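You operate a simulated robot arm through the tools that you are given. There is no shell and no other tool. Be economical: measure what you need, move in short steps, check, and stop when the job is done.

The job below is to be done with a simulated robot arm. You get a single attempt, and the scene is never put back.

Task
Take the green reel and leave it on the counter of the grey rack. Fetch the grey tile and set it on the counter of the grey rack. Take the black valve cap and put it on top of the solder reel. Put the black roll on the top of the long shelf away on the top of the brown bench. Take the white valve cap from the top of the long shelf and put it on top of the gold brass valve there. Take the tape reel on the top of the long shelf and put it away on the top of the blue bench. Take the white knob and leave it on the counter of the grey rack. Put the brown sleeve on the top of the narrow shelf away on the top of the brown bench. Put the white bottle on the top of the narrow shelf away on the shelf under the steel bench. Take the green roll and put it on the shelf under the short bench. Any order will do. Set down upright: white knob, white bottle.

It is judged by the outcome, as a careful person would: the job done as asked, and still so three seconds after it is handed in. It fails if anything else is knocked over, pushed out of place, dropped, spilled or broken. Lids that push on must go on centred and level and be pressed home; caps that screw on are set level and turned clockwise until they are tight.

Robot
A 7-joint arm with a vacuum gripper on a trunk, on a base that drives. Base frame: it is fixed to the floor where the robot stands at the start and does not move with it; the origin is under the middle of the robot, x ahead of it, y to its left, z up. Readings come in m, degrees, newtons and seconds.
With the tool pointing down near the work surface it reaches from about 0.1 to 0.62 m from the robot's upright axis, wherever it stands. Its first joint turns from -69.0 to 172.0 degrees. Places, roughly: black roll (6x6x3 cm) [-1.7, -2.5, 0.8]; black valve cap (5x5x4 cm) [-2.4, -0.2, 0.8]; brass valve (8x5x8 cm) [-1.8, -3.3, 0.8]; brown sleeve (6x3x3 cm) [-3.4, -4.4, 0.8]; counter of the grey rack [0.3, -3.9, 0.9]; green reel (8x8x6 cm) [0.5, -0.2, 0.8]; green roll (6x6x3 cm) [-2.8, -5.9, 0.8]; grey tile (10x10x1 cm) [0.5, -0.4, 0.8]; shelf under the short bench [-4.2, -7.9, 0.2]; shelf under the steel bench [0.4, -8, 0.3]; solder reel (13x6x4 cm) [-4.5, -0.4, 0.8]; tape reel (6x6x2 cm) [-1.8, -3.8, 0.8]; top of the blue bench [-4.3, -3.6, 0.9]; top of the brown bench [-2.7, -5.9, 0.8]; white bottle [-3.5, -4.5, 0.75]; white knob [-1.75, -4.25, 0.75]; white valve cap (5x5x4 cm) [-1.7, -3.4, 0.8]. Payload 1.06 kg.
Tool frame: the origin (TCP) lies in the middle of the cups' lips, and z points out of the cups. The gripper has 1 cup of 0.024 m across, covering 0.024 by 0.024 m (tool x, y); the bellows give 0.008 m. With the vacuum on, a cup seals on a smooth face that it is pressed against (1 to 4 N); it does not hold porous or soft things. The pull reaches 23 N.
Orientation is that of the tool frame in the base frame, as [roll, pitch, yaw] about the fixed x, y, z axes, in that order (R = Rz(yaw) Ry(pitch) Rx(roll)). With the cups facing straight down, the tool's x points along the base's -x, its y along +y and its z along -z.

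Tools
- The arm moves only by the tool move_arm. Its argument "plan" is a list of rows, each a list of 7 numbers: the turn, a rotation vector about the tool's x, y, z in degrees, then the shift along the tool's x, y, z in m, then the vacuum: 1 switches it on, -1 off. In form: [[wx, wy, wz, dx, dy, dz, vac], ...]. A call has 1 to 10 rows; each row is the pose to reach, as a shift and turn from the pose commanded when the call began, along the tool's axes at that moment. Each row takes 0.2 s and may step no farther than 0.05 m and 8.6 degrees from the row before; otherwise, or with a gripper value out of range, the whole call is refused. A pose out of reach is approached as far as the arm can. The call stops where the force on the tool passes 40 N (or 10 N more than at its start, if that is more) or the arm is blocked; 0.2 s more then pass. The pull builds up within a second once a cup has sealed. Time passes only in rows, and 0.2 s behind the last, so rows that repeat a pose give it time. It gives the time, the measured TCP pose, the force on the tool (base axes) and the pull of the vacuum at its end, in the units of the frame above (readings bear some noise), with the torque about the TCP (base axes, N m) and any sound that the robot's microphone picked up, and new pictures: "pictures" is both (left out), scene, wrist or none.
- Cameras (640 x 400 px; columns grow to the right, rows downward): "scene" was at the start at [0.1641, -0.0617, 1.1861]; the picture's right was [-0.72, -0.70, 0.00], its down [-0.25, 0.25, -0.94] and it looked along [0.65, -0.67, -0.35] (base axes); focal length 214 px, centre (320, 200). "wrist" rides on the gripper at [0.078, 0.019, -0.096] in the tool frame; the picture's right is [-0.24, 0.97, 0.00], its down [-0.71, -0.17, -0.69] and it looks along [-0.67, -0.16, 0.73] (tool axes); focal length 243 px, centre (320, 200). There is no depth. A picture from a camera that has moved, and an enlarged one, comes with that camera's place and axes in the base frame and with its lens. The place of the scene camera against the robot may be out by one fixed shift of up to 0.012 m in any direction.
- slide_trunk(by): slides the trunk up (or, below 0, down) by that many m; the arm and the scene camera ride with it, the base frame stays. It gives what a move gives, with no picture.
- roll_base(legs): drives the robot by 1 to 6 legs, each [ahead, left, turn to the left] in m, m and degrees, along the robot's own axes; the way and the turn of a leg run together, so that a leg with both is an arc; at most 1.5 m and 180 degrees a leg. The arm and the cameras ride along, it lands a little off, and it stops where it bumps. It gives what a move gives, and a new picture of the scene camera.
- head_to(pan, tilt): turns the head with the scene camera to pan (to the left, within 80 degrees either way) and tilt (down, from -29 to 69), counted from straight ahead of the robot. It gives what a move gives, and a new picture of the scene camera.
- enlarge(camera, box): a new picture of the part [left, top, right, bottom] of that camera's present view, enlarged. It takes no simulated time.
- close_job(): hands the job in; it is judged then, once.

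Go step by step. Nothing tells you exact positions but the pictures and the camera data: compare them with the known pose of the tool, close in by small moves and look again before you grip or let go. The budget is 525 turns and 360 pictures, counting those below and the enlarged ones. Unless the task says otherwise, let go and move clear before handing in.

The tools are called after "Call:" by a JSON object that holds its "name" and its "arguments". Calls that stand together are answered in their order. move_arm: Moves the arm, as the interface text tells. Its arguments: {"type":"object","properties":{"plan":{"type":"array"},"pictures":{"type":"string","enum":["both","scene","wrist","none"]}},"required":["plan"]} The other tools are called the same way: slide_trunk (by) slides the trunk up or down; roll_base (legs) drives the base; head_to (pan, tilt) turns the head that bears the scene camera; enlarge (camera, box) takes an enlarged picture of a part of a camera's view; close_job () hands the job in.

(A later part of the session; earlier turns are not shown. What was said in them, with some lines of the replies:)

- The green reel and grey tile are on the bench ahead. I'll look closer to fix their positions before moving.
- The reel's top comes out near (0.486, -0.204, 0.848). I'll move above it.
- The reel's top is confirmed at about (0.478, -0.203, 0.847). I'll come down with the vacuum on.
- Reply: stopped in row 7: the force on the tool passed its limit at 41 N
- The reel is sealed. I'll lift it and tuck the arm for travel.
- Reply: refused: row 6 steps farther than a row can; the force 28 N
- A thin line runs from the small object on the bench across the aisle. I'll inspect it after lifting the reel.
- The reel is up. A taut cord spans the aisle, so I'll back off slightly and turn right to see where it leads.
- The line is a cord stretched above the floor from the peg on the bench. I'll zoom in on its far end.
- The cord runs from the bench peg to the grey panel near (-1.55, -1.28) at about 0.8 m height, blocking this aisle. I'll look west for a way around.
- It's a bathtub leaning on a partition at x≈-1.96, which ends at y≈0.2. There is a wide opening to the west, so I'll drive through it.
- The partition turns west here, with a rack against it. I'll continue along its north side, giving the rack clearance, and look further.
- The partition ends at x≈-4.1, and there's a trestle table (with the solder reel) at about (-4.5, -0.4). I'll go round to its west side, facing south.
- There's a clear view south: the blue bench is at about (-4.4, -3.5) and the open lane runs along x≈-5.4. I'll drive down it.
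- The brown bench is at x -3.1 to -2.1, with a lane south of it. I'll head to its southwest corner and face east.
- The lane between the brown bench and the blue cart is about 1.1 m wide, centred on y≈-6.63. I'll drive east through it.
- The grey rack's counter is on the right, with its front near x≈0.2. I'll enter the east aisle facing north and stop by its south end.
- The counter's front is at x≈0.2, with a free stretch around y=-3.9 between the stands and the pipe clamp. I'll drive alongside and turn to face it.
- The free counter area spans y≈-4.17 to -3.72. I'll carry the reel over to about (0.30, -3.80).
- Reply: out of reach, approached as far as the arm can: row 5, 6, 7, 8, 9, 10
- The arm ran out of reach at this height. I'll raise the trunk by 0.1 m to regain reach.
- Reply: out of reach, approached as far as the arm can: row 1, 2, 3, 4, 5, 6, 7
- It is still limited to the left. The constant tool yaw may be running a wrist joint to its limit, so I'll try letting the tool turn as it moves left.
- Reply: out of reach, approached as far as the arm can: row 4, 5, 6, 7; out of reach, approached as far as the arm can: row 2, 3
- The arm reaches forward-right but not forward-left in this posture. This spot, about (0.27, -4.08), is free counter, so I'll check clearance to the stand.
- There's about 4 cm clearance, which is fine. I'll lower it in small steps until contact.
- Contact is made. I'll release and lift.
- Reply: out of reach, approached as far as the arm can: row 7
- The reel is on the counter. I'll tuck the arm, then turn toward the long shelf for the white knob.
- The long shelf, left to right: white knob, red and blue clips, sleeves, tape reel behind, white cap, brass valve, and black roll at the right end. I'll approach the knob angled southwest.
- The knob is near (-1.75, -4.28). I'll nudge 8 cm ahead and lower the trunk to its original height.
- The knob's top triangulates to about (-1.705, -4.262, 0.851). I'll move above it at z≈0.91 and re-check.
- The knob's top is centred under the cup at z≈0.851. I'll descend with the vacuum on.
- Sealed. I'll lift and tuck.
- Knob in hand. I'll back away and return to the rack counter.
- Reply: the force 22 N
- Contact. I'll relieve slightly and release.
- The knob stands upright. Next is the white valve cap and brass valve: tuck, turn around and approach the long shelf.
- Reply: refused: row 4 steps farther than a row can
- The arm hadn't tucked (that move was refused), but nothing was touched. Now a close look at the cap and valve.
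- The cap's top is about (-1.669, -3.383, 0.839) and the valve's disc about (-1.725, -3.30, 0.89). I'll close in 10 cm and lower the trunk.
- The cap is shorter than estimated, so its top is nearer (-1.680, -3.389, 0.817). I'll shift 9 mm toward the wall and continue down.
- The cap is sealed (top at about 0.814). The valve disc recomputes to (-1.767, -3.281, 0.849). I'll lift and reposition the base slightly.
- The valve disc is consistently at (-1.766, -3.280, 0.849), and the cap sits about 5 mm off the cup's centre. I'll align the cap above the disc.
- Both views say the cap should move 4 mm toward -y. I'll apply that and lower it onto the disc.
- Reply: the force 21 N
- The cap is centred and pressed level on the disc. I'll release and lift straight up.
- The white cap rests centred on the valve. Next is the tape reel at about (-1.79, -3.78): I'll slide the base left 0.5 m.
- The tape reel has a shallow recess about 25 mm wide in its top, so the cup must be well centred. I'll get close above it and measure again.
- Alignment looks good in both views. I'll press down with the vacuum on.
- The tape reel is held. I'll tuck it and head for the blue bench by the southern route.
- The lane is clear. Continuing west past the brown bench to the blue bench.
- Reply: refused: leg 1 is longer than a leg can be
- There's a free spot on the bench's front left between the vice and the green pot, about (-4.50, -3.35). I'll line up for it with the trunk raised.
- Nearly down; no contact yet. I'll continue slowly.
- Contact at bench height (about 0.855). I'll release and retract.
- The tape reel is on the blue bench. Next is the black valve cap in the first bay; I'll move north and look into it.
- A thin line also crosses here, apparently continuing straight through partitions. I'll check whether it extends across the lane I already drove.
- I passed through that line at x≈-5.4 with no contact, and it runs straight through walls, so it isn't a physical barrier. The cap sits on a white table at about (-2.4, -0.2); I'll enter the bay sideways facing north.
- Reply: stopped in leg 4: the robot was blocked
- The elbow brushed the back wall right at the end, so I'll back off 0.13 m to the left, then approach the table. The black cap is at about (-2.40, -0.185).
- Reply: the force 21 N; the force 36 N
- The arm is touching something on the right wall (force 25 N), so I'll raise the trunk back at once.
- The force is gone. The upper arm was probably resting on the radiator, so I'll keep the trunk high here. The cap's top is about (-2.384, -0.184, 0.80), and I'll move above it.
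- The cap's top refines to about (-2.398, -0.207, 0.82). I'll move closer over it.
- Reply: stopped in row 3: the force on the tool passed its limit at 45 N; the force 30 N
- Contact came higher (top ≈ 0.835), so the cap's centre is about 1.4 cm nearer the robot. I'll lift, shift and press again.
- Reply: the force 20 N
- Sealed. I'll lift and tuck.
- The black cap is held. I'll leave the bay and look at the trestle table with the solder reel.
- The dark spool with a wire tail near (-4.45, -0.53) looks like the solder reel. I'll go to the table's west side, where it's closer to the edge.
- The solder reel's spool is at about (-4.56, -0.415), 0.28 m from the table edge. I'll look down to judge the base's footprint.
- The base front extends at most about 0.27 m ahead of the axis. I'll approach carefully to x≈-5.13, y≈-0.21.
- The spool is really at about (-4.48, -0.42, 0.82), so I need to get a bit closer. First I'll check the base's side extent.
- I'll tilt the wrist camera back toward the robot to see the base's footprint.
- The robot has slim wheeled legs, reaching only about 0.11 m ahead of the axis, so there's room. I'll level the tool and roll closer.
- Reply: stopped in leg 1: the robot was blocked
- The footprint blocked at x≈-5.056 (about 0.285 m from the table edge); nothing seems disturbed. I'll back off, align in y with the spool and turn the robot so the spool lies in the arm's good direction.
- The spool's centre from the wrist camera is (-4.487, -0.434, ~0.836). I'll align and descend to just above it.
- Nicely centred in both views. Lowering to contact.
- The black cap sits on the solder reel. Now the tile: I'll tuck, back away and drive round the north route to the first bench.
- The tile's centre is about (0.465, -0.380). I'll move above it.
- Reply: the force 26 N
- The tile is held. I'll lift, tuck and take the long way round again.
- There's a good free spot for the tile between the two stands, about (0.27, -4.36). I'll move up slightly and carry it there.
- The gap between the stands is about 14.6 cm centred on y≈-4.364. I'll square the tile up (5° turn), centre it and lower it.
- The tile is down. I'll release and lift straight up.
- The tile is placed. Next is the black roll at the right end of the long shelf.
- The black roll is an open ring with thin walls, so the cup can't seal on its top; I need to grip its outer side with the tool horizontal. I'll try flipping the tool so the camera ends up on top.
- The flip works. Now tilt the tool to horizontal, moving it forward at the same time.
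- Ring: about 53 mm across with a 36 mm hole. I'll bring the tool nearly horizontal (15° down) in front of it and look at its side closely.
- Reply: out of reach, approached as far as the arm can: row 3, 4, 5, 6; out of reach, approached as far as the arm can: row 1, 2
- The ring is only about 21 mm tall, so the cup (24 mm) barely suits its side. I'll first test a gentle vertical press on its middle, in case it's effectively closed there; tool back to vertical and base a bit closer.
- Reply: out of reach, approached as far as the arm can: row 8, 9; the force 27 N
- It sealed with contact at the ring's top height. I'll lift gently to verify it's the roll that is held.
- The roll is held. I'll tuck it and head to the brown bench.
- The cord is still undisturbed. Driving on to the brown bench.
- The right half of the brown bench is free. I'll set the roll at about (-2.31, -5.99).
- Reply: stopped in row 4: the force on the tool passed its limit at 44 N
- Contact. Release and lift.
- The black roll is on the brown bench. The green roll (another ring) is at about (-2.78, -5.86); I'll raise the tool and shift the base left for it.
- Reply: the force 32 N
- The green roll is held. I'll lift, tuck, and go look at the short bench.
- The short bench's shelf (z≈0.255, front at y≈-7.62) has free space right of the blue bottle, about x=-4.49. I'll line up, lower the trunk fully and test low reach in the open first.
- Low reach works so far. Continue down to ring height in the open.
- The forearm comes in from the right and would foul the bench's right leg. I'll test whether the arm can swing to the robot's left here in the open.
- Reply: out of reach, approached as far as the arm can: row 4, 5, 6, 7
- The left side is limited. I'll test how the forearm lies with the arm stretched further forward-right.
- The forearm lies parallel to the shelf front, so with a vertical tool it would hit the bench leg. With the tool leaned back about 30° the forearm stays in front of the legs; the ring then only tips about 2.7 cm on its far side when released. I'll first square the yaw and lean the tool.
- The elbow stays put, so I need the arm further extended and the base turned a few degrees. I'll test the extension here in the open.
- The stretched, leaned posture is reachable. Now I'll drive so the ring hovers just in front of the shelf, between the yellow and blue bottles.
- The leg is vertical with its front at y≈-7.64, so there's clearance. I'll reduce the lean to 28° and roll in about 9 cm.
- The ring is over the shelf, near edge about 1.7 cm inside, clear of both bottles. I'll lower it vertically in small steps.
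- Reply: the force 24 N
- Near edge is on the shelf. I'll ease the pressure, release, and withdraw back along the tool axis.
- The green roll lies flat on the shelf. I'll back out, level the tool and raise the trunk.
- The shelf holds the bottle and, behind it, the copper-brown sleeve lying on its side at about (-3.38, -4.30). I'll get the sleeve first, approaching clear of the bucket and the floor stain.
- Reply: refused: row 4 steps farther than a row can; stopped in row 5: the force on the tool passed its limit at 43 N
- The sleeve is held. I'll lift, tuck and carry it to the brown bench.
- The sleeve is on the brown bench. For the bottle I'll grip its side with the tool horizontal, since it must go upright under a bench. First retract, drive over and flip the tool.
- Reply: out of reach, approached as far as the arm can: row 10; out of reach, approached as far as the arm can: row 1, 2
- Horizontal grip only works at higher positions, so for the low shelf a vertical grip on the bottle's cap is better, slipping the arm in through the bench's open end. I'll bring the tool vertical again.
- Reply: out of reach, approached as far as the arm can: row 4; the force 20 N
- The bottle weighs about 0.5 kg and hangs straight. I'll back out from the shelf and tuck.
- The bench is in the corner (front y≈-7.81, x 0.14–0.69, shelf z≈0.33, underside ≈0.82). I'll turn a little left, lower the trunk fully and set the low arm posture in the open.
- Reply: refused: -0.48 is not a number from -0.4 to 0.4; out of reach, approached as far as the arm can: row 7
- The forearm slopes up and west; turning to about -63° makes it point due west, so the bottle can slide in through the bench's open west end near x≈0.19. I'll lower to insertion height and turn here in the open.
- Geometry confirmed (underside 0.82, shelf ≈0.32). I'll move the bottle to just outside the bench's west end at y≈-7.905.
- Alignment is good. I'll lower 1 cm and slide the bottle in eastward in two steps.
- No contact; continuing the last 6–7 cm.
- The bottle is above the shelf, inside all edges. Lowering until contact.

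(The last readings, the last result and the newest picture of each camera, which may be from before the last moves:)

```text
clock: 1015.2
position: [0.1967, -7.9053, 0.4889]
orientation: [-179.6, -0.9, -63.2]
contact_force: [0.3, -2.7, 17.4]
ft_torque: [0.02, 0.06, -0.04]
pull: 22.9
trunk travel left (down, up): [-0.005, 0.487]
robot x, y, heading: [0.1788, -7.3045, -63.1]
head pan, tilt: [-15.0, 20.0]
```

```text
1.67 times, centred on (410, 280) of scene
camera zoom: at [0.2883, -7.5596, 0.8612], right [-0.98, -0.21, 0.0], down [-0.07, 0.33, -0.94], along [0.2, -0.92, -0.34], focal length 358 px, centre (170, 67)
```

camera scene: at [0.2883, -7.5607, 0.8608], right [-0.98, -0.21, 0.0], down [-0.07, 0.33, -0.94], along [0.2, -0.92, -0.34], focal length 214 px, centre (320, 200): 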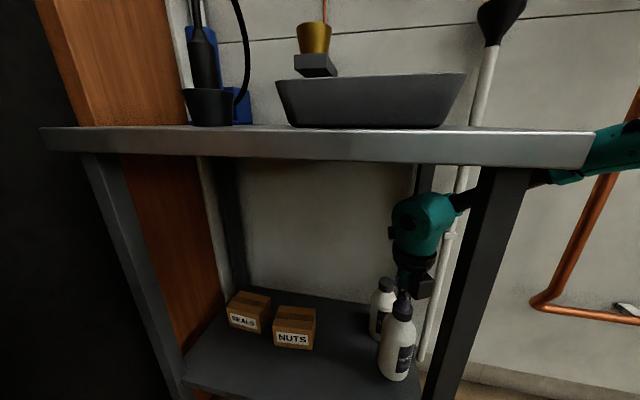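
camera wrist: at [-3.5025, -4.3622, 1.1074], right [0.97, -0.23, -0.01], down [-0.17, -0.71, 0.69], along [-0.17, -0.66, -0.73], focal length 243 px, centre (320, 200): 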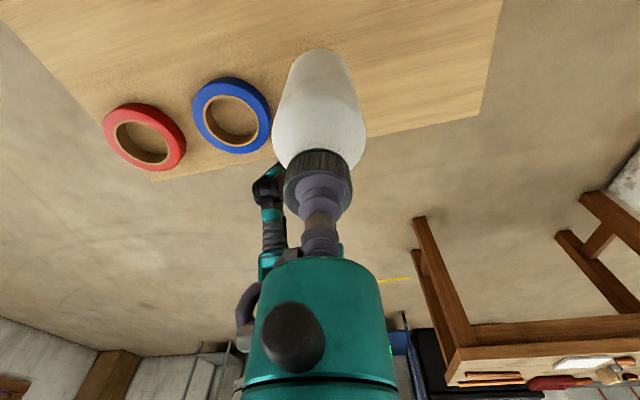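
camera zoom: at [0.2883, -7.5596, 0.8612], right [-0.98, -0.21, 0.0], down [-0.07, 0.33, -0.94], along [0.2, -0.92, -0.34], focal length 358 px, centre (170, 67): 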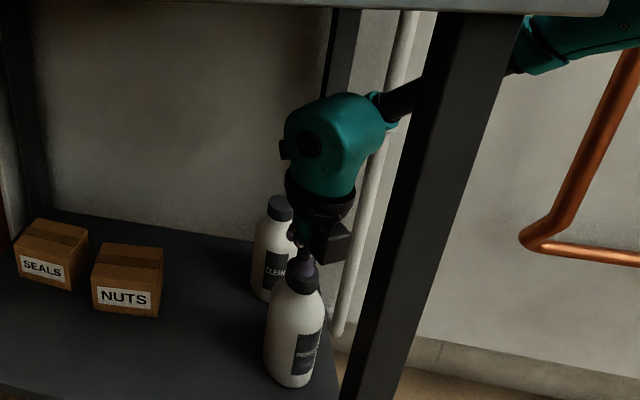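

The bottle is standing. Release, raise 3 cm and check.

Call:
{"name": "move_arm", "arguments": {"plan": [[0, 0, 0, 0, 0, -0.003, 1], [0, 0, 0, 0, 0, -0.003, -1], [0, 0, 0, 0, 0, -0.003, -1], [0, 0, 0, 0, 0, -0.003, -1], [0, 0, 0, 0, 0, -0.003, -1], [0, 0, 0, 0, 0, -0.006, -1], [0, 0, 0, 0, 0, -0.012, -1], [0, 0, 0, 0, 0, -0.024, -1], [0, 0, 0, 0, 0, -0.034, -1]], "pictures": "none"}}

Call:
{"name": "enlarge", "arguments": {"camera": "scene", "box": [330, 160, 490, 400]}}

Call:
{"name": "enlarge", "arguments": {"camera": "wrist", "box": [180, 0, 500, 200]}}

```text
clock: 1017.2
position: [0.1968, -7.9063, 0.5208]
orientation: [-179.6, -0.6, -63.1]
contact_force: [-0.3, 0.9, -0.5]
ft_torque: [-0.01, 0.03, 0.0]
pull: 0.0
trunk travel left (down, up): [-0.005, 0.487]
robot x, y, heading: [0.1801, -7.3042, -62.8]
head pan, tilt: [-15.0, 20.0]
```

```text
1.67 times, centred on (410, 280) of scene
camera zoom: at [0.2883, -7.5604, 0.8609], right [-0.98, -0.21, 0.0], down [-0.07, 0.33, -0.94], along [0.2, -0.92, -0.34], focal length 358 px, centre (170, 67)
```

zoom: 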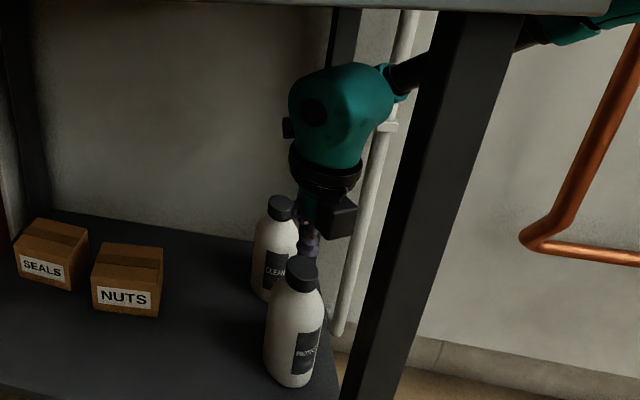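

```text
2.00 times, centred on (340, 100) of wrist
camera zoom: at [0.2157, -7.9827, 0.6167], right [-0.97, -0.23, -0.01], down [-0.18, 0.71, 0.68], along [-0.15, 0.66, -0.73], focal length 485 px, centre (280, 400)
```

zoom: 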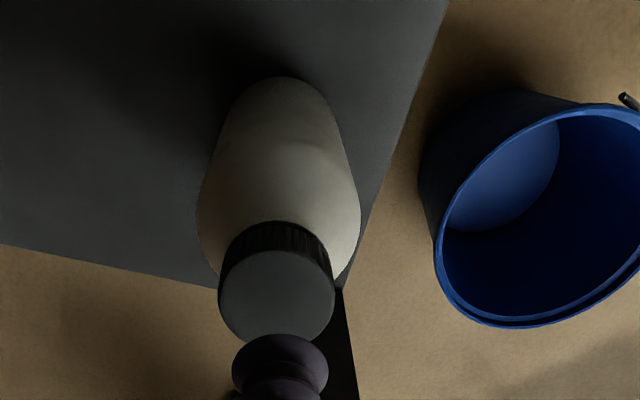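

The bottle stands upright, released. I'll slide back out the way I came in.

Call:
{"name": "roll_base", "arguments": {"legs": [[-0.053, -0.103, 0], [-0.073, -0.142, 0], [-0.4, 0, 0]]}}

Call:
{"name": "head_to", "arguments": {"pan": 5, "tilt": 20}}

```text
clock: 1022.3
position: [-0.2614, -7.5497, 0.5205]
orientation: [-179.6, -0.6, -63.4]
contact_force: [-1.0, 0.3, 0.4]
ft_torque: [0.0, 0.05, 0.0]
pull: 0.1
trunk travel left (down, up): [-0.005, 0.487]
robot x, y, heading: [-0.2746, -6.9496, -63.2]
head pan, tilt: [-15.0, 20.0]
camera scene: at [-0.1675, -7.2047, 0.8608], right [-0.98, -0.2, 0.0], down [-0.07, 0.33, -0.94], along [0.19, -0.92, -0.34], focal length 214 px, centre (320, 200)
```

scene: 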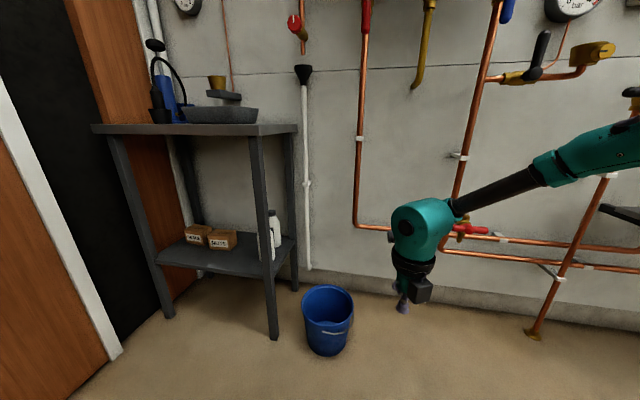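

```text
clock: 1023.1
position: [-0.2612, -7.5492, 0.5224]
orientation: [-179.6, -0.6, -63.4]
contact_force: [0.2, -0.7, 0.3]
ft_torque: [0.0, 0.03, 0.05]
pull: 0.0
trunk travel left (down, up): [-0.005, 0.487]
robot x, y, heading: [-0.2745, -6.9521, -63.5]
head pan, tilt: [5.0, 20.0]
camera scene: at [-0.1375, -7.1927, 0.8609], right [-0.85, -0.53, 0.0], down [-0.18, 0.29, -0.94], along [0.49, -0.8, -0.34], focal length 214 px, centre (320, 200)
```

scene: 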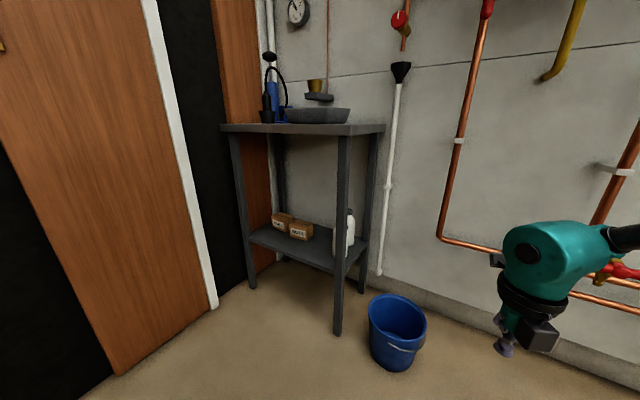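

All ten items have been placed as asked, and the tool is clear and empty. I'm handing in the job.

Call:
{"name": "close_job", "arguments": {}}

```text
The job is handed in.
```

I did all ten moves and handed the job in; each item was where you asked when I last saw it, the white knob and white bottle upright. One exception to a gentle set-down: the arm couldn't hold the green roll level under the short bench, so I let it tip the last 2–3 cm and it lies flat.

I made light contact with fixtures three times: with a wall, with what looked like the radiator when I lowered the trunk, and with the trestle table holding the solder reel. Nothing looked moved or damaged afterwards.
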